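You operate a simulated robot arm through the tools that you are given. There is no shell and no other tool. Be economical: measure what you need, move in short steps, check, and stop when the job is done.

The job below is to be done with a simulated robot arm. You get a single attempt, and the scene is never put back.

TASK
Take the blue tag on a peg and put it on the top of the oak table. Put the clear jug with black handle on the oak worktop of the bin wall away on the slatted counter. Put the bag that says "foil" from the glass top of the island on the wrapping bench by the press and the bag labelled "thick" in the flat metal bag tray. Do these in any order. Set down upright: clear jug with black handle.

It is judged by the outcome, as a careful person would: the job done as asked, and still so three seconds after it is handed in. It fails if anything else is knocked over, pushed out of place, dropped, spilled or broken.

THE ROBOT
A 7-joint arm with a two-finger parallel gripper on a trunk, on a base that drives. Base frame: it is fixed to the floor where the robot stands at the start and does not move with it; the origin is under the middle of the robot, x ahead of it, y to its left, z up; the surface under the hand at the start is at about z = 0.9. Lengths are in m, angles in degrees, forces in N, time in s.
With the tool pointing down near the work surface it reaches from about 0.18 to 0.72 m from the robot's upright axis, wherever it stands. Its first joint turns from -166.0 to 166.0 degrees. Places, roughly: clear jug with black handle [0.25, -1.5, 1]; dark pouch, green pouch, yellow pouch [-1.25, -2.25, 0.75]; flat metal bag tray (15x15 cm) [-1.2, -5.12, 0.96]; slatted counter [-1, -5.6, 1]; top of the oak table [-1.2, 1, 0.8]; wrapping bench by the press [-3.3, -5.6, 0.9]. Payload 1.57 kg.
The TCP is the grasp point between the finger pads, 0.03 m short of the fingertips. In the tool frame z runs along the fingers and y along their closing line. Largest opening 0.11 m; finger width 0.024, thickness 0.012; the body of the gripper, 0.048 by 0.112 m, starts 0.078 m behind the TCP.
Orientation is told as [roll, pitch, yaw] about the base's x, y, z axes, in that order, counted from this pose: with the fingers straight down and closing along the base's y, the tool's x points along the base's -x, its y along +y and its z along -z.

THE INTERFACE
- The arm moves only by the tool arm_command. Its argument "targets" is a list of rows, each a list of 7 numbers: the shift along the tool's x, y, z in m, then the turn, a rotation vector about the tool's x, y, z in degrees, then the closure, from 0 (fully open) to 1 (shut). In form: [[dx, dy, dz, wx, wy, wz, fingers], ...]. A call has 1 to 12 rows; each row is the pose to reach, as a shift and turn from the pose commanded when the call began, along the tool's axes at that moment. Rows are played at 5 a second. More than 0.05 m and 8.6 degrees between two rows, or a gripper value outside its range, and nothing of the call is played. Where a pose cannot be reached the arm comes as near as it can. A force on the tool above 40 N (or 10 N above the force at the start of the call, whichever is more), or a blocked arm, ends the call early, and 0.2 s more pass. The fingers move at their own pace (about 0.045 m/s each) and stop on an object; they squeeze with about 22 N. The grip force told is the motor's: it shows also when the fingers shut on nothing. Time passes only in rows, and 0.2 s behind the last, so rows that repeat a pose let the fingers close. It gives the time, the measured TCP pose, the force on the tool (base axes), the opening and the grip force at its end, in the units of the frame above (readings bear some noise), with the torque about the TCP (base axes, N m) and any sound that the robot's microphone picked up.
- Cameras (640 x 400 px; columns grow to the right, rows downward): "scene" is now at [0.0273, 0.1178, 1.5297]; the picture's right is [-0.44, -0.90, 0.00], its down [-0.57, 0.28, -0.77] and it looks along [0.69, -0.34, -0.64] (base axes); focal length 292 px, centre (320, 200). "wrist" rides on the gripper at [0.07, 0.016, -0.141] in the tool frame; the picture's right is [-0.23, 0.97, 0.00], its down [-0.86, -0.20, -0.48] and it looks along [-0.47, -0.11, 0.88] (tool axes); focal length 222 px, centre (320, 200). There is no depth. A picture from a camera that has moved, and an enlarged one, comes with that camera's place and axes in the base frame and with its lens. The place of the scene camera against the robot may be out by one fixed shift of up to 0.018 m in any direction.
- grab_frame(camera): a new picture of that camera. The clock stands still meanwhile.
- lift_body(by): slides the trunk up (or, below 0, down) by that many m; the arm and the scene camera ride with it, the base frame stays. It gives what a move gives, with no picture.
- drive_base(legs): drives the robot by 1 to 6 legs, each [ahead, turn to the left] in m and degrees, along the robot's own axes; the way and the turn of a leg run together, so that a leg with both is an arc; at most 1.5 m and 180 degrees a leg. The arm and the cameras ride along, it lands a little off, and it stops where it bumps. It gives what a move gives.
- pan_tilt(pan, tilt): turns the head with the scene camera to pan (to the left, within 155 degrees either way) and tilt (down, from -29 to 69), counted from straight ahead of the robot. It gives what a move gives.
- close_up(camera, box): a new picture of the part [left, top, right, bottom] of that camera's present view, enlarged. The clock stands still meanwhile.
- finish_job(): hands the job in; it is judged then, once.

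Go step by step. Nothing tells you exact positions but the pictures and the camera data: compare them with the known pose of the tool, close in by small moves and look again before you grip or let go. The budget is 165 turns and 108 pictures, counting those below and the enlarged ones. Unless the task says otherwise, let go and move clear before handing in, and close with one line.

The tools are called as name(argument=value, ...) on one line, values as JSON. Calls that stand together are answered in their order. arm_command: Moves the arm, as the interface text tells. Its arguments: {"type":"object","properties":{"targets":{"type":"array","items":{"type":"array","items":{"type":"number"}}}},"required":["targets"]} The other tools are called the same way: lift_body (by) slides the trunk up or down; drive_base (legs) drives the base; pan_tilt (pan, tilt) turns the head that bears the scene camera; grab_frame (camera) takes a picture; close_up (camera, box) takes an enlarged picture of a part of a camera's view; finish_job () hands the job in.

At the start:

```text
time_s: 0.0
tcp_pos: [0.4024, -0.2644, 1.2264]
orientation: [0.0, 0.1, -0.3]
wrist_force: [0.4, -0.7, 0.6]
torque: [-0.02, 0.01, 0.03]
gripper_width: 0.1099
grip_force: 0.0
trunk travel left (down, up): [-0.45, 0.14]
robot x, y, heading: [-0.0, -0.0002, 0.1]
head pan, tilt: [-25.8, 39.6]
```

scene: 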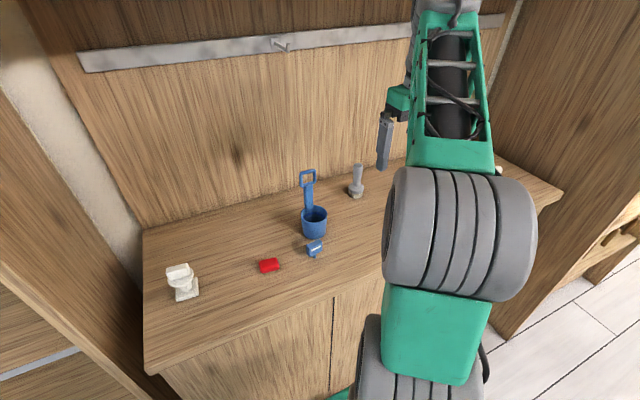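
wrist: 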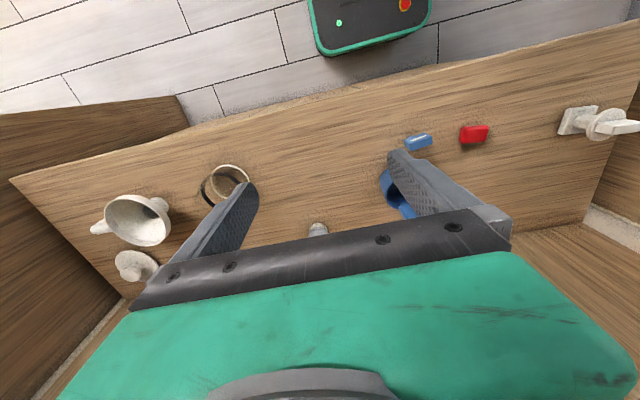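

I see a worktop ahead with a scoop, tags and funnels, and a rail with a peg above it. I'll look around first to find the blue tag, the jug and the pouches.

pan_tilt(pan=0, tilt=10)

grab_frame(camera="scene")

pan_tilt(pan=-80, tilt=20)

grab_frame(camera="scene")

pan_tilt(pan=-150, tilt=20)

grab_frame(camera="scene")

pan_tilt(pan=120, tilt=20)

grab_frame(camera="scene")

```text
time_s: 0.9
tcp_pos: [0.4026, -0.2646, 1.2262]
orientation: [0.0, 0.0, -0.3]
wrist_force: [0.5, 0.5, 0.0]
torque: [0.01, 0.01, -0.04]
gripper_width: 0.1102
grip_force: 0.0
trunk travel left (down, up): [-0.45, 0.14]
robot x, y, heading: [-0.0036, -0.0027, -0.1]
head pan, tilt: [0.0, 10.0]
```

```text
105 pictures are left
camera scene: at [0.0435, 0.1549, 1.5768], right [0.0, -1.0, 0.0], down [-0.17, 0.0, -0.98], along [0.98, 0.0, -0.17], focal length 292 px, centre (320, 200)
```

scene: 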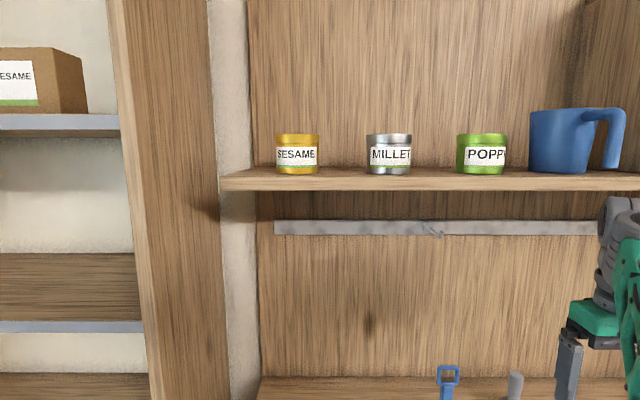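

```text
time_s: 2.5
tcp_pos: [0.403, -0.265, 1.2262]
orientation: [0.0, 0.0, -0.3]
wrist_force: [-0.5, -0.1, -1.0]
torque: [-0.01, 0.01, 0.02]
gripper_width: 0.1098
grip_force: 0.0
trunk travel left (down, up): [-0.45, 0.14]
robot x, y, heading: [-0.0035, 0.0006, 0.1]
head pan, tilt: [-80.0, 20.0]
```

```text
104 pictures are left
camera scene: at [-0.0333, 0.0632, 1.5606], right [-0.98, -0.17, 0.0], down [-0.06, 0.34, -0.94], along [0.16, -0.93, -0.34], focal length 292 px, centre (320, 200)
```

scene: 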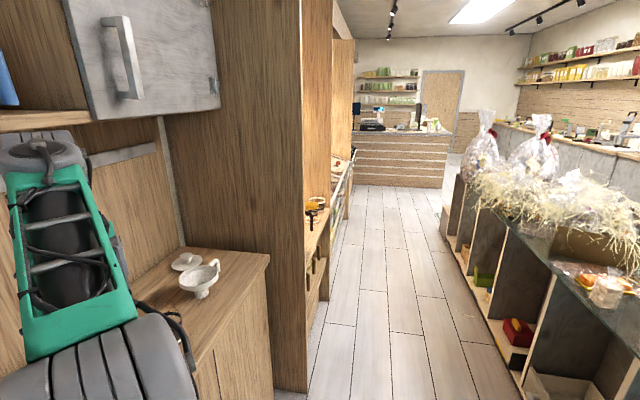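

```text
time_s: 3.9
tcp_pos: [0.4022, -0.2644, 1.2274]
orientation: [0.0, -0.1, -0.2]
wrist_force: [-0.4, -0.6, 0.0]
torque: [0.01, 0.03, 0.02]
gripper_width: 0.1098
grip_force: 0.0
trunk travel left (down, up): [-0.45, 0.14]
robot x, y, heading: [-0.0009, 0.0012, 0.2]
head pan, tilt: [-150.0, 20.0]
```

```text
103 pictures are left
camera scene: at [-0.1301, 0.1083, 1.5606], right [-0.5, 0.87, 0.0], down [0.3, 0.17, -0.94], along [-0.81, -0.47, -0.34], focal length 292 px, centre (320, 200)
```

scene: 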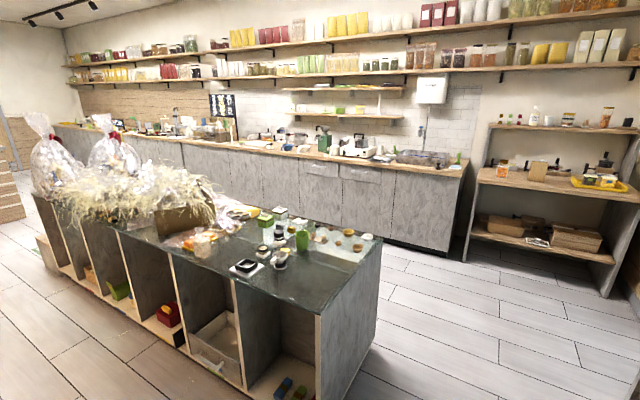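

```text
time_s: 7.6
tcp_pos: [0.4031, -0.2644, 1.226]
orientation: [0.1, 0.0, -0.3]
wrist_force: [0.9, 0.8, 0.0]
torque: [0.03, 0.0, 0.01]
gripper_width: 0.1099
grip_force: 0.0
trunk travel left (down, up): [-0.45, 0.14]
robot x, y, heading: [-0.0013, 0.0008, -0.4]
head pan, tilt: [120.0, 20.0]
```

```text
102 pictures are left
camera scene: at [-0.096, 0.2356, 1.5606], right [0.87, 0.5, 0.0], down [0.17, -0.3, -0.94], along [-0.47, 0.81, -0.34], focal length 292 px, centre (320, 200)
```

scene: 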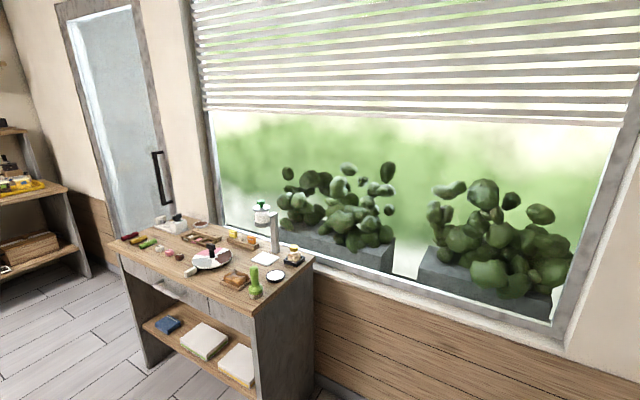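

The layout is clear in outline: bin wall along +x, island at -x, oak table behind left. Next I'll look closer at the blue tag and rail peg ahead.

pan_tilt(pan=-10, tilt=35)

close_up(camera="scene", box=[160, 0, 480, 200])

close_up(camera="scene", box=[200, 160, 440, 310])

```text
time_s: 9.7
tcp_pos: [0.402, -0.2657, 1.2256]
orientation: [0.0, 0.0, -0.3]
wrist_force: [0.3, 0.0, 0.0]
torque: [-0.02, -0.02, -0.02]
gripper_width: 0.1102
grip_force: 0.1
trunk travel left (down, up): [-0.45, 0.14]
robot x, y, heading: [-0.0013, 0.0034, -0.2]
head pan, tilt: [-10.0, 35.0]
```

```text
2.00 times, centred on (320, 100) of scene
camera zoom: at [0.0372, 0.1397, 1.5367], right [-0.17, -0.98, 0.0], down [-0.56, 0.1, -0.82], along [0.81, -0.14, -0.57], focal length 584 px, centre (320, 400)
```

zoom: 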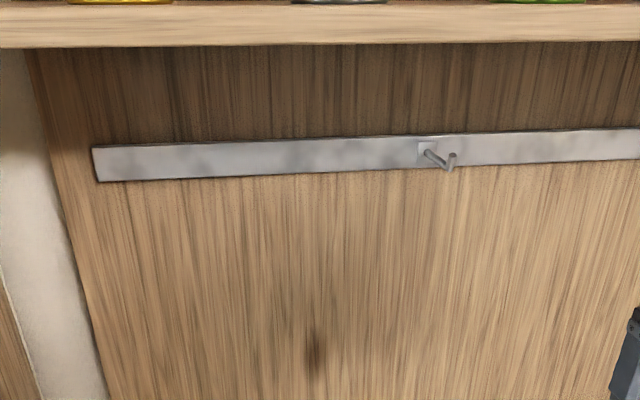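

```text
2.67 times, centred on (320, 235) of scene
camera zoom: at [0.0372, 0.1397, 1.5367], right [-0.17, -0.98, 0.0], down [-0.56, 0.1, -0.82], along [0.81, -0.14, -0.57], focal length 778 px, centre (320, 107)
```

zoom: 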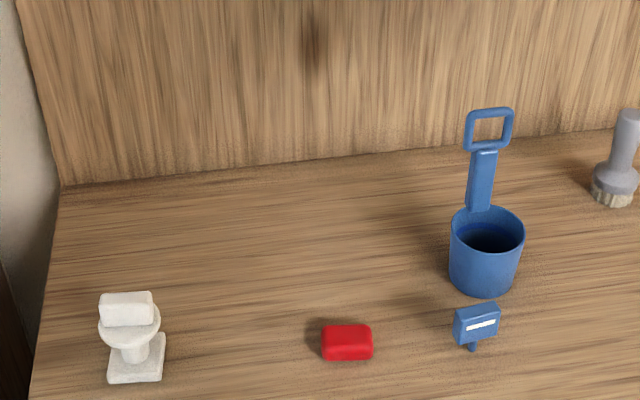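

The blue tag on a small peg stands on the worktop at about (0.505, -0.094, 0.92), just in front of the blue scoop. I'll move the gripper above it and look with the wrist camera.

arm_command(targets=[[-0.015, 0.035, 0.02, 0, 0, 0, 0], [-0.03, 0.07, 0.04, 0, 0, 0, 0], [-0.045, 0.105, 0.06, 0, 0, 0, 0], [-0.06, 0.14, 0.08, 0, 0, 0, 0], [-0.08, 0.17, 0.1, 0, 0, 0, 0], [-0.08, 0.17, 0.1, 0, 0, 0, 0]])

grab_frame(camera="wrist")

grab_frame(camera="scene")

```text
time_s: 11.1
tcp_pos: [0.4831, -0.0957, 1.1259]
orientation: [-0.1, 0.0, -0.3]
wrist_force: [-0.5, 0.0, -0.3]
torque: [0.01, 0.03, 0.03]
gripper_width: 0.1101
grip_force: 0.1
trunk travel left (down, up): [-0.45, 0.14]
robot x, y, heading: [-0.0031, 0.002, -0.2]
head pan, tilt: [-10.0, 35.0]
```

```text
99 pictures are left
camera wrist: at [0.4144, -0.0791, 1.2693], right [0.23, 0.97, 0.0], down [0.85, -0.2, 0.48], along [0.47, -0.11, -0.88], focal length 222 px, centre (320, 200)
```

wrist: 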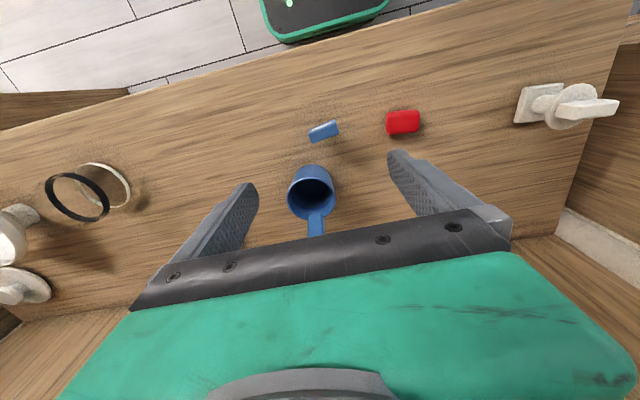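

```text
98 pictures are left
camera scene: at [0.0375, 0.1398, 1.5367], right [-0.17, -0.98, 0.0], down [-0.56, 0.1, -0.82], along [0.81, -0.14, -0.57], focal length 292 px, centre (320, 200)
```

scene: 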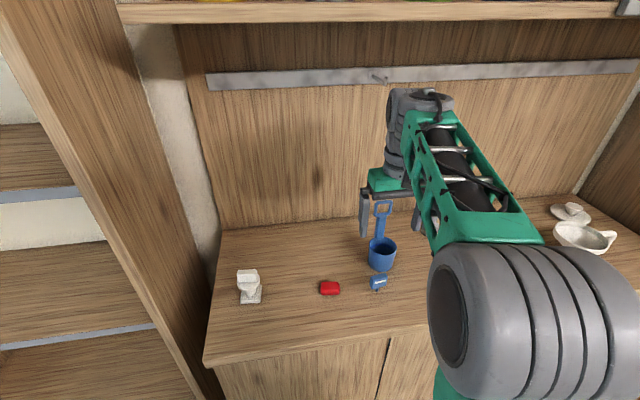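

From the wrist view the tag is at about (0.484, -0.089), turned by about 8°. I'll line up, come down partway and check again.

arm_command(targets=[[0, 0.007, 0.04, 0, 0, -8, 0], [0, 0.007, 0.08, 0, 0, -8, 0], [0, 0.007, 0.115, 0, 0, -8, 0], [0, 0.007, 0.115, 0, 0, -8, 0]])

grab_frame(camera="wrist")

close_up(camera="scene", box=[280, 160, 520, 310])

```text
time_s: 12.1
tcp_pos: [0.4835, -0.0873, 1.0081]
orientation: [0.0, 0.0, 7.7]
wrist_force: [0.5, 0.3, 0.3]
torque: [0.01, -0.04, -0.02]
gripper_width: 0.1098
grip_force: 0.0
trunk travel left (down, up): [-0.45, 0.14]
robot x, y, heading: [-0.0007, -0.0009, 0.4]
head pan, tilt: [-10.0, 35.0]
```

```text
97 pictures are left
camera wrist: at [0.4127, -0.0803, 1.1511], right [0.09, 1.0, 0.0], down [0.87, -0.08, 0.48], along [0.48, -0.04, -0.88], focal length 222 px, centre (320, 200)
```

wrist: 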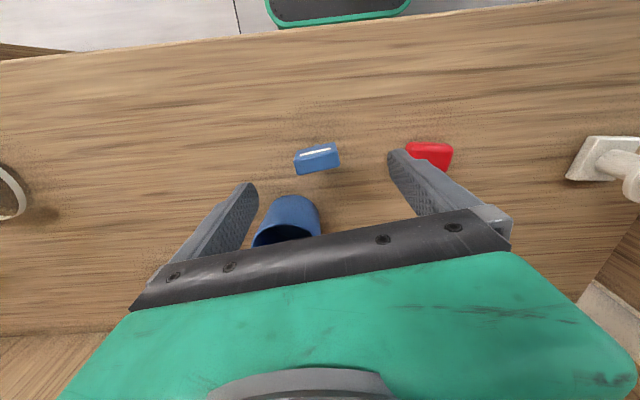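

```text
2.67 times, centred on (400, 235) of scene
camera zoom: at [0.0374, 0.1397, 1.5367], right [-0.17, -0.98, 0.0], down [-0.56, 0.1, -0.82], along [0.81, -0.14, -0.57], focal length 778 px, centre (107, 107)
```

zoom: 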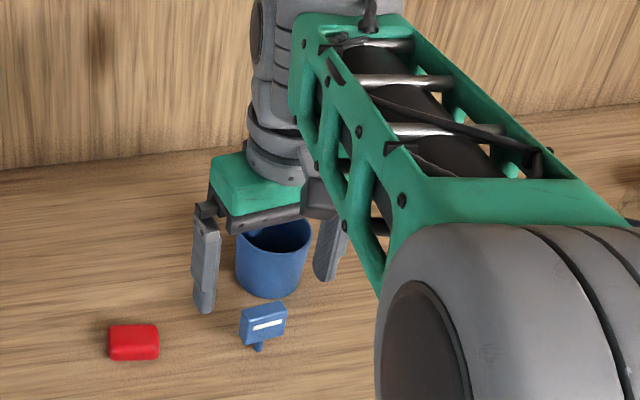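

The tag sits between the fingers at about (0.484, -0.089), and the red piece and scoop are clear. I'll lower to z about 0.94 and close.

arm_command(targets=[[0, -0.001, 0.03, 0, 0, 0, 0], [0, -0.001, 0.05, 0, 0, 0, 0], [0, -0.001, 0.068, 0, 0, 0, 0], [0, -0.001, 0.068, 0, 0, 0, 0]])

close_up(camera="scene", box=[280, 160, 520, 310])

grab_frame(camera="wrist")

```text
time_s: 13.1
tcp_pos: [0.4837, -0.0884, 0.9426]
orientation: [0.1, 0.0, 7.7]
wrist_force: [-0.7, -0.4, -0.5]
torque: [-0.03, 0.01, -0.01]
gripper_width: 0.1101
grip_force: 0.0
trunk travel left (down, up): [-0.45, 0.14]
robot x, y, heading: [-0.0009, 0.0007, 0.1]
head pan, tilt: [-10.0, 35.0]
```

```text
2.67 times, centred on (400, 235) of scene
camera zoom: at [0.0373, 0.1397, 1.5367], right [-0.17, -0.98, 0.0], down [-0.56, 0.1, -0.82], along [0.81, -0.14, -0.57], focal length 778 px, centre (107, 107)
```

zoom: 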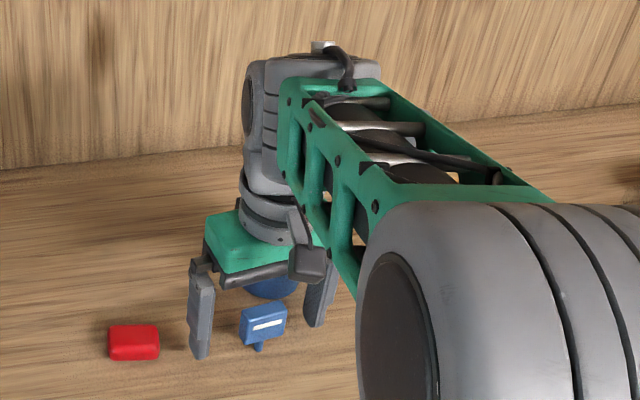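

```text
94 pictures are left
camera wrist: at [0.4139, -0.0811, 1.0848], right [0.09, 1.0, 0.0], down [0.87, -0.08, 0.48], along [0.48, -0.05, -0.88], focal length 222 px, centre (320, 200)
```

wrist: 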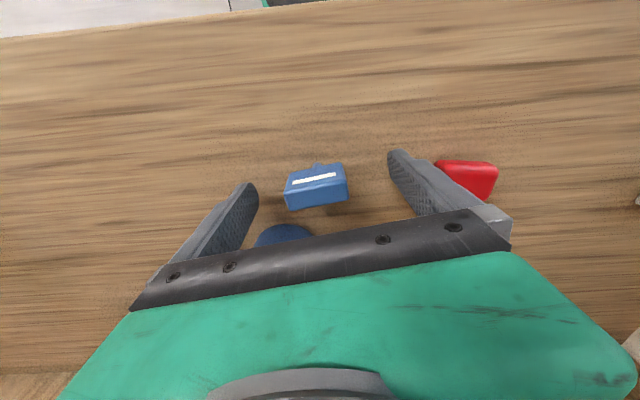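

The tag is centred at the grasp point, so I'll close and lift.

arm_command(targets=[[0, 0, 0, 0, 0, 0, 1], [0, 0, 0, 0, 0, 0, 1], [0, 0, 0, 0, 0, 0, 1], [0, 0, 0, 0, 0, 0, 1], [0, 0, 0, 0, 0, 0, 1], [0, 0, 0, 0, 0, 0, 1], [0, 0, 0, 0, 0, 0, 1], [0, 0, -0.03, 0, 0, 0, 1], [0, 0, -0.07, 0, 0, 0, 1], [0, 0, -0.11, 0, 0, 0, 1]])

grab_frame(camera="wrist")

```text
time_s: 15.3
tcp_pos: [0.4841, -0.0855, 1.0517]
orientation: [0.0, 0.0, 7.7]
wrist_force: [0.5, 0.6, -0.9]
torque: [0.01, 0.01, -0.04]
gripper_width: 0.0409
grip_force: 21.6
trunk travel left (down, up): [-0.45, 0.14]
robot x, y, heading: [-0.002, -0.0034, 0.0]
head pan, tilt: [-10.0, 35.0]
```

```text
93 pictures are left
camera wrist: at [0.4136, -0.0788, 1.1948], right [0.09, 1.0, 0.0], down [0.87, -0.08, 0.48], along [0.48, -0.04, -0.88], focal length 222 px, centre (320, 200)
```

wrist: 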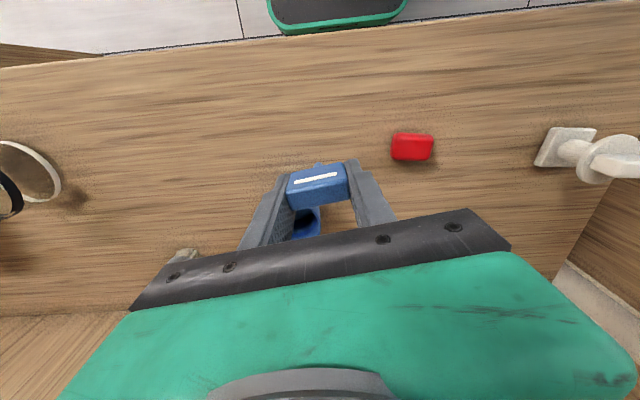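

The tag is held (opening 0.041 m). I'll pull the arm in, then turn and drive to the oak table.

arm_command(targets=[[0.0, 0, -0.05, 0, 0, 0, 1], [0.04, 0, -0.08, 0, 0, 0, 1], [0.08, 0, -0.1, 0, 0, 0, 1], [0.12, 0, -0.1, 0, 0, 0, 1], [0.16, 0, -0.1, 0, 0, 0, 1], [0.16, 0, -0.1, 0, 0, 0, 1]])

drive_base(legs=[[0, 163], [1.2, 0], [0, -73]])

pan_tilt(pan=0, tilt=40)

grab_frame(camera="scene")

```text
time_s: 16.7
tcp_pos: [0.3224, -0.1062, 1.1499]
orientation: [0.0, 0.0, 7.7]
wrist_force: [0.3, -0.1, 0.9]
torque: [0.0, -0.01, 0.03]
gripper_width: 0.0407
grip_force: 22.0
trunk travel left (down, up): [-0.45, 0.14]
robot x, y, heading: [-0.0004, 0.0013, 0.1]
head pan, tilt: [-10.0, 35.0]
```

```text
time_s: 32.7
tcp_pos: [-1.0298, 0.6093, 1.1496]
orientation: [0.0, 0.1, 98.9]
wrist_force: [-0.6, -0.4, -1.0]
torque: [0.0, -0.03, -0.03]
gripper_width: 0.0409
grip_force: 22.0
trunk travel left (down, up): [-0.45, 0.14]
robot x, y, heading: [-1.1306, 0.2841, 91.4]
head pan, tilt: [-10.0, 35.0]
```

```text
time_s: 33.4
tcp_pos: [-1.031, 0.6075, 1.1488]
orientation: [0.0, 0.0, 98.8]
wrist_force: [-0.6, 0.2, -0.6]
torque: [0.0, 0.0, -0.02]
gripper_width: 0.0409
grip_force: 21.8
trunk travel left (down, up): [-0.45, 0.14]
robot x, y, heading: [-1.1322, 0.2814, 90.9]
head pan, tilt: [0.0, 40.0]
```

```text
92 pictures are left
camera scene: at [-1.276, 0.3068, 1.5292], right [1.0, 0.02, 0.0], down [0.01, -0.64, -0.77], along [-0.01, 0.77, -0.64], focal length 292 px, centre (320, 200)
```

scene: 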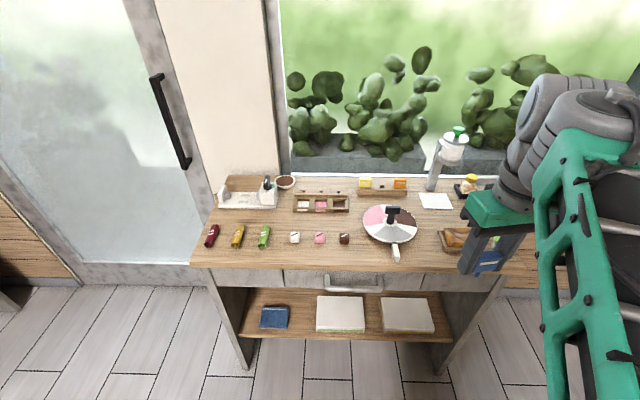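

The table's front strip is free around (-1.13, 0.925), between the chocolate cube and the plate's handle. I'll bring the tag above that spot.

arm_command(targets=[[-0.04, 0.006, 0.02, 0, 0, 1.5, 1], [-0.08, 0.012, 0.04, 0, 0, 3, 1], [-0.12, 0.019, 0.06, 0, 0, 4.5, 1], [-0.16, 0.026, 0.08, 0, 0, 6, 1], [-0.2, 0.032, 0.1, 0, 0, 7.5, 1], [-0.24, 0.038, 0.12, 0, 0, 8.8, 1], [-0.28, 0.045, 0.14, 0, 0, 8.8, 1], [-0.3216, 0.0514, 0.16, 0, 0, 8.8, 1], [-0.3216, 0.0514, 0.19, 0, 0, 8.8, 1], [-0.3216, 0.0514, 0.19, 0, 0, 8.8, 1]])

grab_frame(camera="wrist")

grab_frame(camera="scene")

```text
time_s: 35.6
tcp_pos: [-1.13, 0.9222, 0.9609]
orientation: [-0.1, 0.1, 90.0]
wrist_force: [0.5, 0.3, 0.0]
torque: [0.0, 0.0, 0.04]
gripper_width: 0.0411
grip_force: 22.4
trunk travel left (down, up): [-0.45, 0.14]
robot x, y, heading: [-1.1342, 0.287, 91.0]
head pan, tilt: [0.0, 40.0]
```

```text
91 pictures are left
camera wrist: at [-1.1449, 0.8526, 1.1035], right [-0.97, 0.23, 0.0], down [0.2, 0.86, 0.48], along [0.11, 0.47, -0.88], focal length 222 px, centre (320, 200)
```

wrist: 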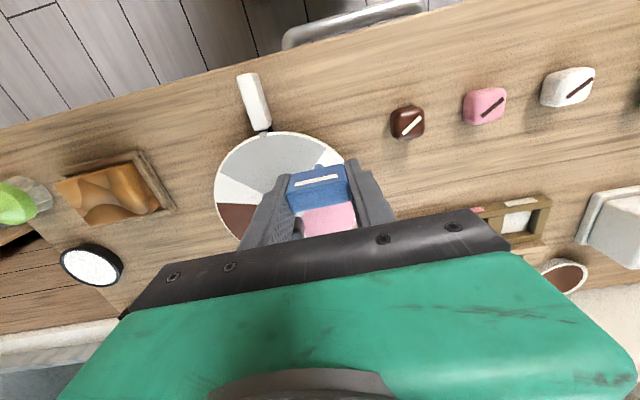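

```text
90 pictures are left
camera scene: at [-1.2761, 0.3068, 1.5292], right [1.0, 0.02, 0.0], down [0.01, -0.64, -0.77], along [-0.01, 0.77, -0.64], focal length 292 px, centre (320, 200)
```

scene: 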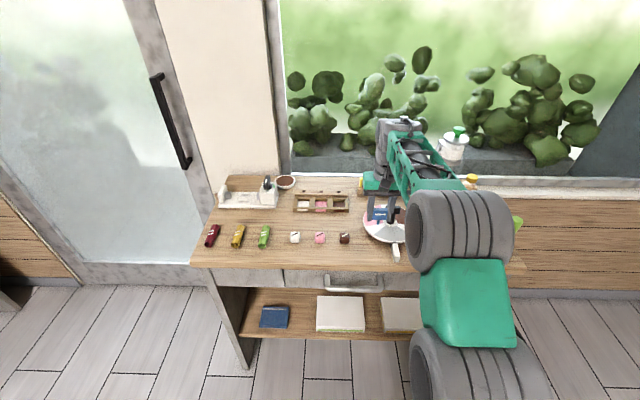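

By the wrist camera the table top seems to be nearer z 0.85 and its front edge about y 0.83. I'll shift to (-1.165, 0.875), which is clear of the cube and the handle, and lower partway.

arm_command(targets=[[0.025, 0.018, 0, 0, 0, 0, 1], [0.047, 0.035, 0, 0, 0, 0, 1], [0.047, 0.035, 0.025, 0, 0, 0, 1], [0.047, 0.035, 0.045, 0, 0, 0, 1], [0.047, 0.035, 0.045, 0, 0, 0, 1]])

grab_frame(camera="wrist")

close_up(camera="scene", box=[280, 160, 440, 260])

```text
time_s: 36.8
tcp_pos: [-1.1646, 0.8717, 0.9159]
orientation: [0.0, 0.0, 90.0]
wrist_force: [0.2, -0.2, -0.7]
torque: [0.0, 0.02, 0.01]
gripper_width: 0.0411
grip_force: 21.6
trunk travel left (down, up): [-0.45, 0.14]
robot x, y, heading: [-1.1281, 0.288, 91.2]
head pan, tilt: [0.0, 40.0]
```

```text
89 pictures are left
camera wrist: at [-1.1798, 0.8018, 1.0582], right [-0.97, 0.23, 0.0], down [0.2, 0.86, 0.48], along [0.11, 0.47, -0.88], focal length 222 px, centre (320, 200)
```

wrist: 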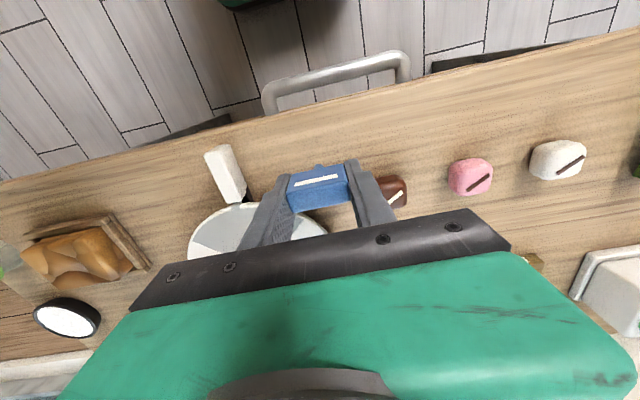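

```text
4.00 times, centred on (360, 210) of scene
camera zoom: at [-1.2761, 0.3069, 1.5291], right [1.0, 0.02, 0.0], down [0.01, -0.64, -0.77], along [-0.01, 0.77, -0.64], focal length 1168 px, centre (160, 160)
```

zoom: 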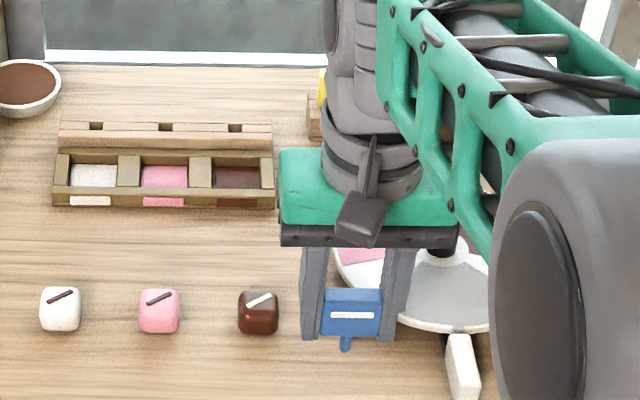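

The spot is clear on both sides. I'll nudge slightly away from the chocolate and descend in small steps, watching the force.

arm_command(targets=[[0.003, -0.008, 0.0, 0, 0, 0, 1], [0.003, -0.008, 0.015, 0, 0, 0, 1], [0.003, -0.008, 0.015, 0, 0, 0, 1]])

arm_command(targets=[[0, 0, 0.004, 0, 0, 0, 1], [0, 0, 0.007, 0, 0, 0, 1]])

close_up(camera="scene", box=[300, 190, 440, 280])

```text
time_s: 37.6
tcp_pos: [-1.1581, 0.8697, 0.8995]
orientation: [0.1, 0.0, 90.1]
wrist_force: [-0.3, 0.0, -0.6]
torque: [0.02, -0.01, 0.01]
gripper_width: 0.041
grip_force: 22.1
trunk travel left (down, up): [-0.45, 0.14]
robot x, y, heading: [-1.1304, 0.2829, 91.1]
head pan, tilt: [0.0, 40.0]
```

```text
time_s: 38.2
tcp_pos: [-1.1555, 0.8698, 0.893]
orientation: [0.0, 0.1, 89.9]
wrist_force: [0.7, -0.2, -0.8]
torque: [-0.03, -0.01, -0.02]
gripper_width: 0.0411
grip_force: 22.5
trunk travel left (down, up): [-0.45, 0.14]
robot x, y, heading: [-1.1299, 0.2861, 91.1]
head pan, tilt: [0.0, 40.0]
```

```text
4.44 times, centred on (370, 235) of scene
camera zoom: at [-1.2761, 0.3069, 1.5291], right [1.0, 0.02, 0.0], down [0.01, -0.64, -0.77], along [-0.01, 0.77, -0.64], focal length 1297 px, centre (98, 44)
```

zoom: 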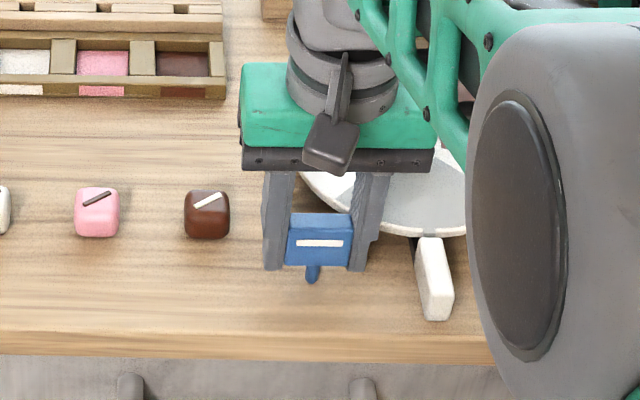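

Still just above the table. I'll continue down in small steps.

arm_command(targets=[[0, 0, 0.003, 0, 0, 0, 1], [0, 0, 0.005, 0, 0, 0, 1]])

arm_command(targets=[[0, 0, 0.003, 0, 0, 0, 1], [0, 0, 0.005, 0, 0, 0, 1]])

close_up(camera="scene", box=[340, 210, 420, 260])

```text
time_s: 38.8
tcp_pos: [-1.1555, 0.8697, 0.8912]
orientation: [0.0, -0.4, 89.9]
wrist_force: [-0.7, -2.6, 20.5]
torque: [-0.23, 0.05, -0.05]
gripper_width: 0.0408
grip_force: 22.0
trunk travel left (down, up): [-0.45, 0.14]
robot x, y, heading: [-1.1273, 0.2863, 91.2]
head pan, tilt: [0.0, 40.0]
```

```text
time_s: 39.4
tcp_pos: [-1.1584, 0.8694, 0.8842]
orientation: [0.0, -0.2, 90.0]
wrist_force: [1.3, 3.6, 20.5]
torque: [0.04, -0.02, -0.04]
gripper_width: 0.0409
grip_force: 22.2
trunk travel left (down, up): [-0.45, 0.14]
robot x, y, heading: [-1.1324, 0.2869, 91.0]
head pan, tilt: [0.0, 40.0]
```

```text
8.00 times, centred on (380, 235) of scene
camera zoom: at [-1.2759, 0.3057, 1.5292], right [1.0, 0.02, 0.0], down [0.01, -0.64, -0.77], along [-0.01, 0.77, -0.64], focal length 2335 px, centre (-160, -80)
```

zoom: 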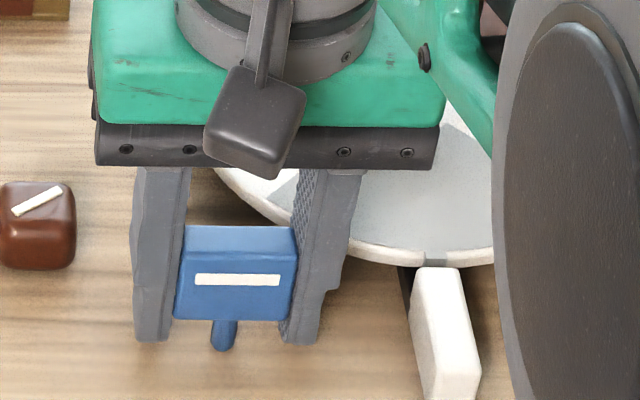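

The tag is touching down (contact at z about 0.89). I'll ease off the pressure, then open partway.

arm_command(targets=[[0, 0, -0.004, 0, 0, 0, 1], [0, 0, -0.004, 0, 0, 0, 1], [0, 0, -0.004, 0, 0, 0, 0.4], [0, 0, -0.004, 0, 0, 0, 0.4], [0, 0, -0.004, 0, 0, 0, 0.4], [0, 0, -0.004, 0, 0, 0, 0.4]])

close_up(camera="scene", box=[340, 210, 420, 260])

```text
time_s: 40.8
tcp_pos: [-1.1576, 0.8696, 0.8869]
orientation: [-0.1, -0.1, 89.9]
wrist_force: [1.2, 0.3, -0.5]
torque: [-0.01, -0.01, -0.01]
gripper_width: 0.066
grip_force: 0.1
trunk travel left (down, up): [-0.45, 0.14]
robot x, y, heading: [-1.1341, 0.2851, 91.1]
head pan, tilt: [0.0, 40.0]
```

```text
8.00 times, centred on (380, 235) of scene
camera zoom: at [-1.2761, 0.3068, 1.5291], right [1.0, 0.02, 0.0], down [0.01, -0.64, -0.77], along [-0.01, 0.77, -0.64], focal length 2335 px, centre (-160, -80)
```

zoom: 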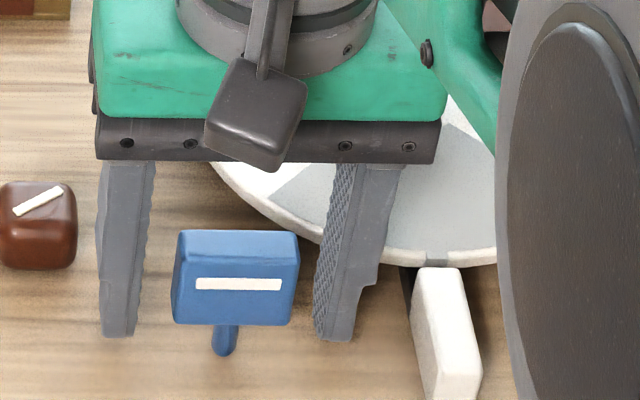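

The tag stands on its own. I'll lift straight up, pull the arm in and check it.

arm_command(targets=[[0, 0, -0.04, 0, 0, 0, 0.4], [0, 0, -0.09, 0, 0, 0, 0.4], [0, 0, -0.14, 0, 0, 0, 0.4], [0.04, 0, -0.18, 0, 0, 0, 0.4], [0.08, 0, -0.22, 0, 0, 0, 0.4], [0.12, 0, -0.26, 0, 0, 0, 0.4], [0.16, 0, -0.28, 0, 0, 0, 0.4], [0.2, 0, -0.28, 0, 0, 0, 0.4], [0.24, 0, -0.28, 0, 0, 0, 0.4], [0.28, 0, -0.28, 0, 0, 0, 0.4]])

grab_frame(camera="scene")

pan_tilt(pan=-120, tilt=20)

grab_frame(camera="scene")

```text
refused: row 4 steps farther than a row can; nothing moved
```

```text
84 pictures are left
camera scene: at [-1.2761, 0.3068, 1.5291], right [1.0, 0.02, 0.0], down [0.01, -0.64, -0.77], along [-0.01, 0.77, -0.64], focal length 292 px, centre (320, 200)
```

scene: 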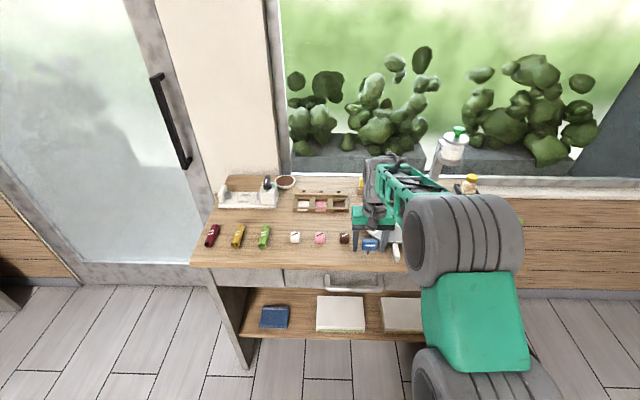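

```text
time_s: 42.8
tcp_pos: [-1.1571, 0.8692, 0.8872]
orientation: [0.0, 0.0, 90.1]
wrist_force: [0.2, 0.3, -0.1]
torque: [0.0, 0.02, 0.03]
gripper_width: 0.0657
grip_force: 0.1
trunk travel left (down, up): [-0.45, 0.14]
robot x, y, heading: [-1.1314, 0.2854, 91.1]
head pan, tilt: [-120.0, 20.0]
```

```text
83 pictures are left
camera scene: at [-1.1929, 0.1769, 1.5606], right [-0.48, -0.88, 0.0], down [-0.3, 0.17, -0.94], along [0.82, -0.45, -0.34], focal length 292 px, centre (320, 200)
```

scene: 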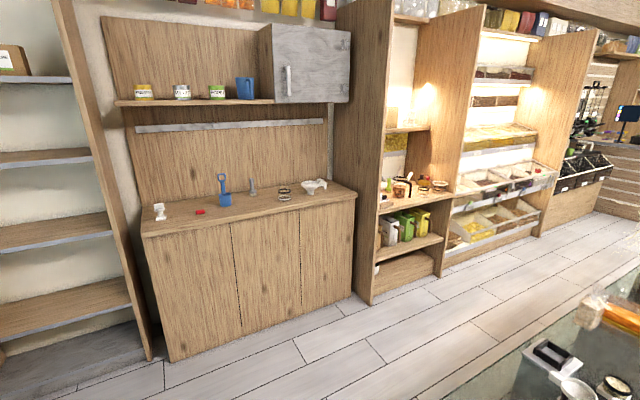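

The lift was refused because one row was too long; I'll redo it with shorter rows and zoom in on the jug's niche.

arm_command(targets=[[0, 0, -0.04, 0, 0, 0, 0.4], [0, 0, -0.085, 0, 0, 0, 0.4], [0, 0, -0.13, 0, 0, 0, 0.4], [0.03, 0, -0.165, 0, 0, 0, 0.4], [0.06, 0, -0.2, 0, 0, 0, 0.4], [0.09, 0, -0.23, 0, 0, 0, 0.4], [0.12, 0, -0.26, 0, 0, 0, 0.4], [0.16, 0, -0.28, 0, 0, 0, 0.4], [0.2, 0, -0.28, 0, 0, 0, 0.4], [0.24, 0, -0.28, 0, 0, 0, 0.4], [0.28, 0, -0.28, 0, 0, 0, 0.4]])

close_up(camera="scene", box=[340, 120, 500, 220])

```text
time_s: 45.2
tcp_pos: [-1.1562, 0.5911, 1.1675]
orientation: [0.0, 0.1, 89.9]
wrist_force: [0.0, 0.3, -0.6]
torque: [0.04, 0.03, -0.01]
gripper_width: 0.0661
grip_force: 0.1
trunk travel left (down, up): [-0.45, 0.14]
robot x, y, heading: [-1.1309, 0.2821, 91.2]
head pan, tilt: [-120.0, 20.0]
```

```text
4.00 times, centred on (420, 170) of scene
camera zoom: at [-1.1929, 0.1766, 1.5606], right [-0.48, -0.88, 0.0], down [-0.3, 0.17, -0.94], along [0.82, -0.45, -0.34], focal length 1168 px, centre (-80, 320)
```

zoom: 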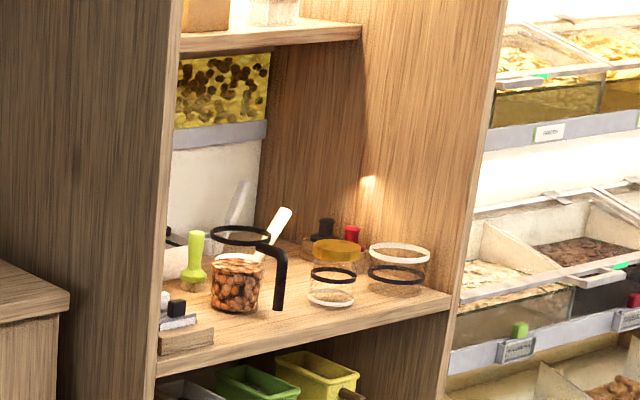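

The jug with a black rim and handle stands in the niche at about (0.2, -1.24). I'll drive into the aisle and stop facing it.

drive_base(legs=[[0, -91.2], [0.67, 0], [0, -90]])

drive_base(legs=[[1.45, 0], [0, 90]])

pan_tilt(pan=-10, tilt=30)

grab_frame(camera="scene")

```text
time_s: 56.6
tcp_pos: [-0.4718, -0.0305, 1.1671]
orientation: [0.0, 0.0, -94.1]
wrist_force: [0.3, 1.0, -0.4]
torque: [0.01, -0.01, 0.0]
gripper_width: 0.0661
grip_force: 0.0
trunk travel left (down, up): [-0.45, 0.14]
robot x, y, heading: [-0.4766, 0.2778, -93.0]
head pan, tilt: [-120.0, 20.0]
```

```text
time_s: 65.1
tcp_pos: [-0.4893, -1.486, 1.1677]
orientation: [-0.1, 0.0, -81.2]
wrist_force: [-1.2, 0.3, 0.0]
torque: [-0.01, -0.01, -0.02]
gripper_width: 0.0662
grip_force: 0.1
trunk travel left (down, up): [-0.45, 0.14]
robot x, y, heading: [-0.5588, -1.1838, -80.4]
head pan, tilt: [-120.0, 20.0]
stopped in leg 2: the robot was blocked; the commanded pose is now the measured one
```

```text
time_s: 67.0
tcp_pos: [-0.4893, -1.4852, 1.1664]
orientation: [0.0, -0.1, -81.2]
wrist_force: [-1.0, -0.9, 0.7]
torque: [0.0, 0.01, 0.0]
gripper_width: 0.066
grip_force: 0.0
trunk travel left (down, up): [-0.45, 0.14]
robot x, y, heading: [-0.5557, -1.1861, -80.6]
head pan, tilt: [-10.0, 30.0]
```

```text
81 pictures are left
camera scene: at [-0.4069, -1.191, 1.5445], right [-1.0, 0.01, 0.0], down [0.0, 0.5, -0.87], along [-0.01, -0.87, -0.5], focal length 292 px, centre (320, 200)
```

scene: 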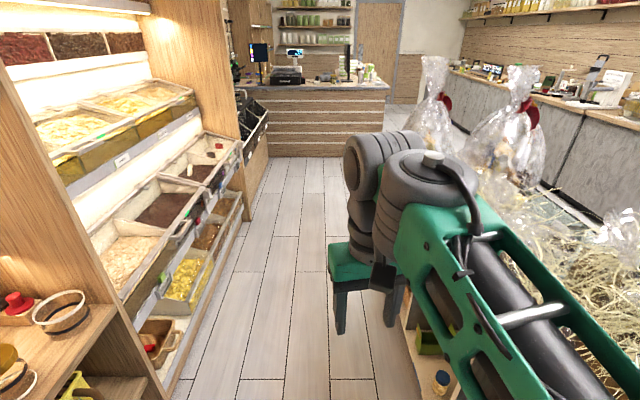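

The turn was blocked, perhaps by the elbow or the rear against the island. I'll look at that side before moving.

pan_tilt(pan=-75, tilt=45)

grab_frame(camera="scene")

pan_tilt(pan=-140, tilt=55)

grab_frame(camera="scene")

```text
time_s: 68.4
tcp_pos: [-0.488, -1.4868, 1.1683]
orientation: [0.1, 0.0, -81.2]
wrist_force: [-0.4, 0.3, 0.6]
torque: [-0.03, 0.01, 0.0]
gripper_width: 0.0658
grip_force: 0.1
trunk travel left (down, up): [-0.45, 0.14]
robot x, y, heading: [-0.5614, -1.1853, -80.8]
head pan, tilt: [-75.0, 45.0]
```

```text
80 pictures are left
camera scene: at [-0.48, -1.1344, 1.5219], right [-0.42, 0.91, 0.0], down [0.64, 0.29, -0.71], along [-0.64, -0.29, -0.71], focal length 292 px, centre (320, 200)
```

scene: 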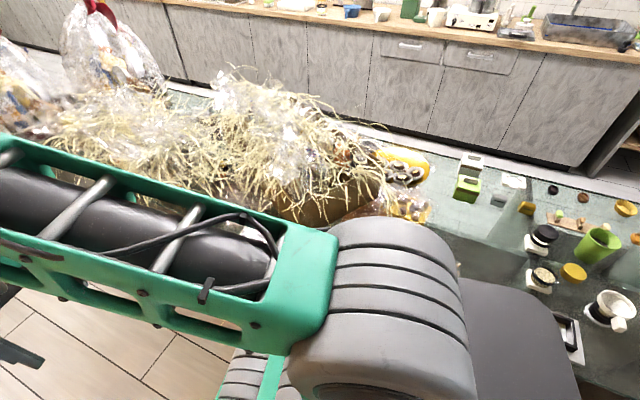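

```text
time_s: 69.7
tcp_pos: [-0.4887, -1.4858, 1.1666]
orientation: [0.1, 0.0, -81.1]
wrist_force: [0.1, -0.2, 0.5]
torque: [0.01, 0.0, 0.01]
gripper_width: 0.0662
grip_force: 0.0
trunk travel left (down, up): [-0.45, 0.14]
robot x, y, heading: [-0.5545, -1.1865, -80.3]
head pan, tilt: [-140.0, 55.0]
```

```text
79 pictures are left
camera scene: at [-0.461, -1.0539, 1.5085], right [0.65, 0.76, 0.0], down [0.62, -0.53, -0.57], along [-0.44, 0.37, -0.82], focal length 292 px, centre (320, 200)
```

scene: 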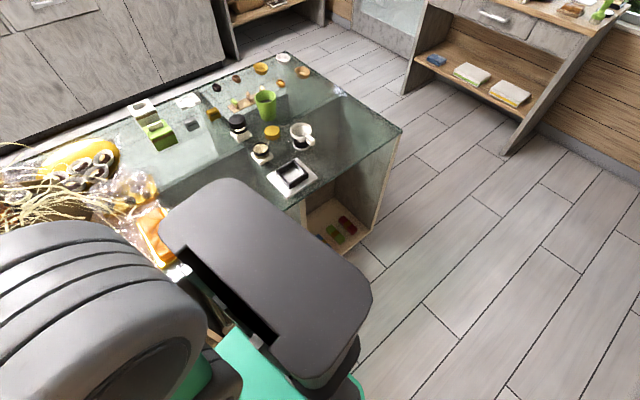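

The robot stands too near the island to turn. I'll go forward diagonally to the aisle's middle, back up straight, then turn.

drive_base(legs=[[0.7, 0], [0, -10], [-0.6, 0]])

drive_base(legs=[[0, 90]])

pan_tilt(pan=0, tilt=35)

grab_frame(camera="scene")

```text
time_s: 77.2
tcp_pos: [-0.4194, -1.6066, 1.1673]
orientation: [0.0, 0.0, -90.7]
wrist_force: [-1.8, -0.1, -0.1]
torque: [-0.01, -0.01, 0.01]
gripper_width: 0.0662
grip_force: 0.1
trunk travel left (down, up): [-0.45, 0.14]
robot x, y, heading: [-0.4354, -1.299, -89.8]
head pan, tilt: [-140.0, 55.0]
```

```text
time_s: 81.5
tcp_pos: [-0.1318, -1.2751, 1.1669]
orientation: [0.0, 0.0, -0.2]
wrist_force: [-0.5, 0.4, -0.8]
torque: [0.01, -0.02, 0.0]
gripper_width: 0.0658
grip_force: 0.1
trunk travel left (down, up): [-0.45, 0.14]
robot x, y, heading: [-0.437, -1.2958, 0.5]
head pan, tilt: [-140.0, 55.0]
```

```text
time_s: 83.7
tcp_pos: [-0.1309, -1.2748, 1.1657]
orientation: [0.0, 0.0, -0.4]
wrist_force: [-0.1, -0.1, 0.2]
torque: [-0.01, 0.0, 0.01]
gripper_width: 0.0661
grip_force: 0.1
trunk travel left (down, up): [-0.45, 0.14]
robot x, y, heading: [-0.4386, -1.2992, 0.6]
head pan, tilt: [0.0, 35.0]
```

```text
78 pictures are left
camera scene: at [-0.4016, -1.1421, 1.5367], right [0.01, -1.0, 0.0], down [-0.57, 0.0, -0.82], along [0.82, 0.01, -0.57], focal length 292 px, centre (320, 200)
```

scene: 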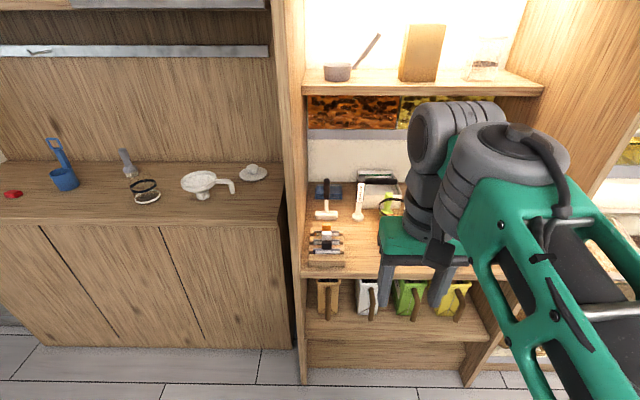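

Turned and facing the niche; the gripper hides the jug. I'll look with the wrist camera.

grab_frame(camera="wrist")

close_up(camera="scene", box=[290, 60, 530, 280])

```text
77 pictures are left
camera wrist: at [-0.2001, -1.2579, 1.3092], right [0.23, 0.97, 0.0], down [0.85, -0.2, 0.48], along [0.47, -0.11, -0.88], focal length 222 px, centre (320, 200)
```

wrist: 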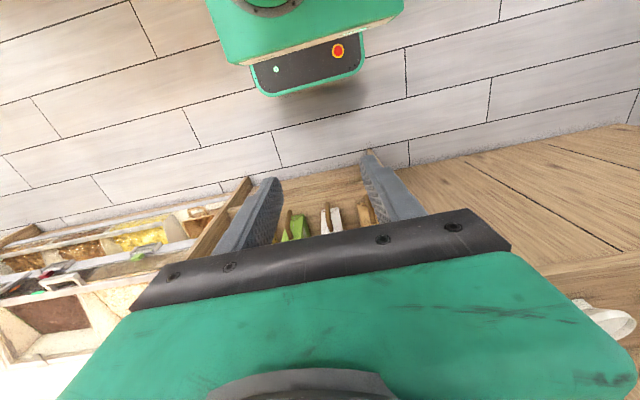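

```text
1.82 times, centred on (410, 170) of scene
camera zoom: at [-0.4016, -1.1421, 1.5367], right [0.01, -1.0, 0.0], down [-0.57, 0.0, -0.82], along [0.82, 0.01, -0.57], focal length 531 px, centre (156, 254)
```

zoom: 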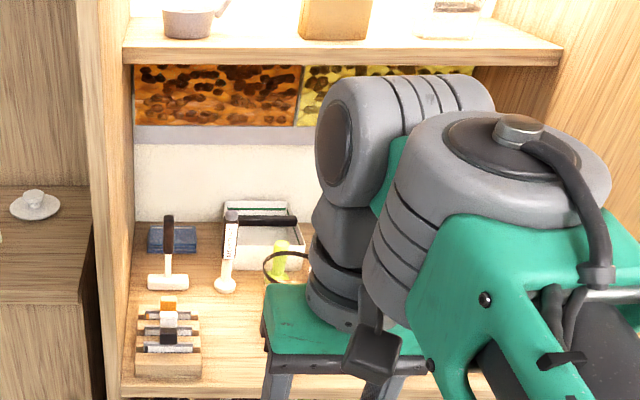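

I'll swing the gripper to the left, out of the line of sight.

arm_command(targets=[[0.02, 0.045, 0, 0, 0, 0, 0], [0.04, 0.09, 0, 0, 0, 0, 0], [0.06, 0.135, 0, 0, 0, 0, 0], [0.06, 0.18, 0, 0, 0, 0, 0], [0.06, 0.225, 0, 0, 0, 0, 0], [0.06, 0.27, 0, 0, 0, 0, 0], [0.06, 0.315, 0, 0, 0, 0, 0], [0.06, 0.36, 0, 0, 0, 0, 0], [0.06, 0.36, 0, 0, 0, 0, 0]])

grab_frame(camera="scene")

```text
time_s: 85.7
tcp_pos: [-0.1892, -0.9134, 1.1664]
orientation: [0.0, 0.0, -0.2]
wrist_force: [0.4, 0.6, -0.5]
torque: [-0.02, 0.0, -0.01]
gripper_width: 0.1099
grip_force: 0.1
trunk travel left (down, up): [-0.45, 0.14]
robot x, y, heading: [-0.439, -1.295, 0.4]
head pan, tilt: [0.0, 35.0]
```

```text
75 pictures are left
camera scene: at [-0.4016, -1.1416, 1.5367], right [0.01, -1.0, 0.0], down [-0.57, -0.01, -0.82], along [0.82, 0.01, -0.57], focal length 292 px, centre (320, 200)
```

scene: 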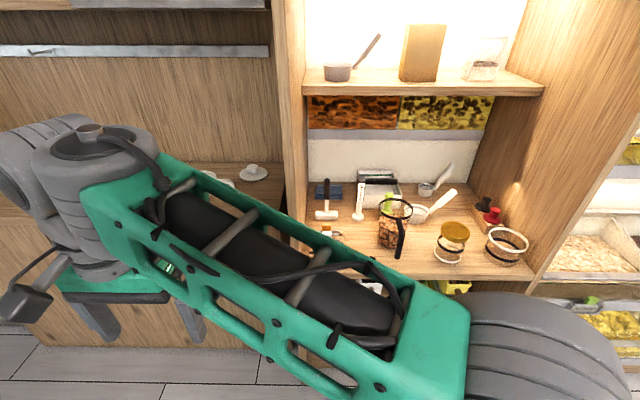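

close_up(camera="scene", box=[300, 160, 540, 310])

close_up(camera="scene", box=[350, 175, 446, 265])

```text
2.67 times, centred on (420, 235) of scene
camera zoom: at [-0.4016, -1.1416, 1.5367], right [0.01, -1.0, 0.0], down [-0.57, -0.01, -0.82], along [0.82, 0.01, -0.57], focal length 778 px, centre (53, 107)
```

zoom: 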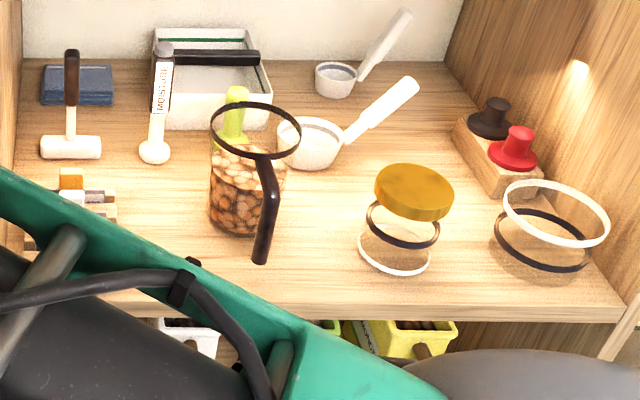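

```text
4.44 times, centred on (398, 220) of scene
camera zoom: at [-0.4016, -1.1416, 1.5367], right [0.01, -1.0, 0.0], down [-0.57, -0.01, -0.82], along [0.82, 0.01, -0.57], focal length 1297 px, centre (-27, 111)
```

zoom: 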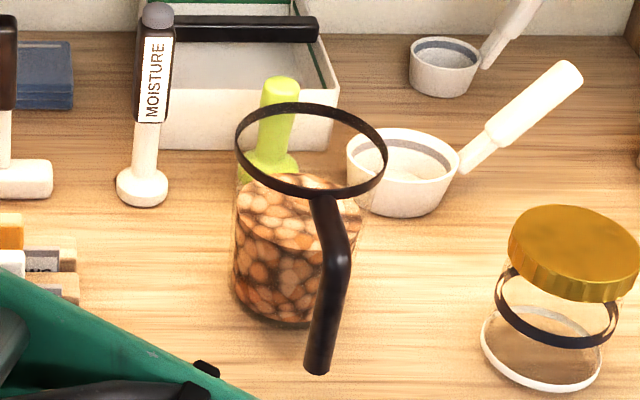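

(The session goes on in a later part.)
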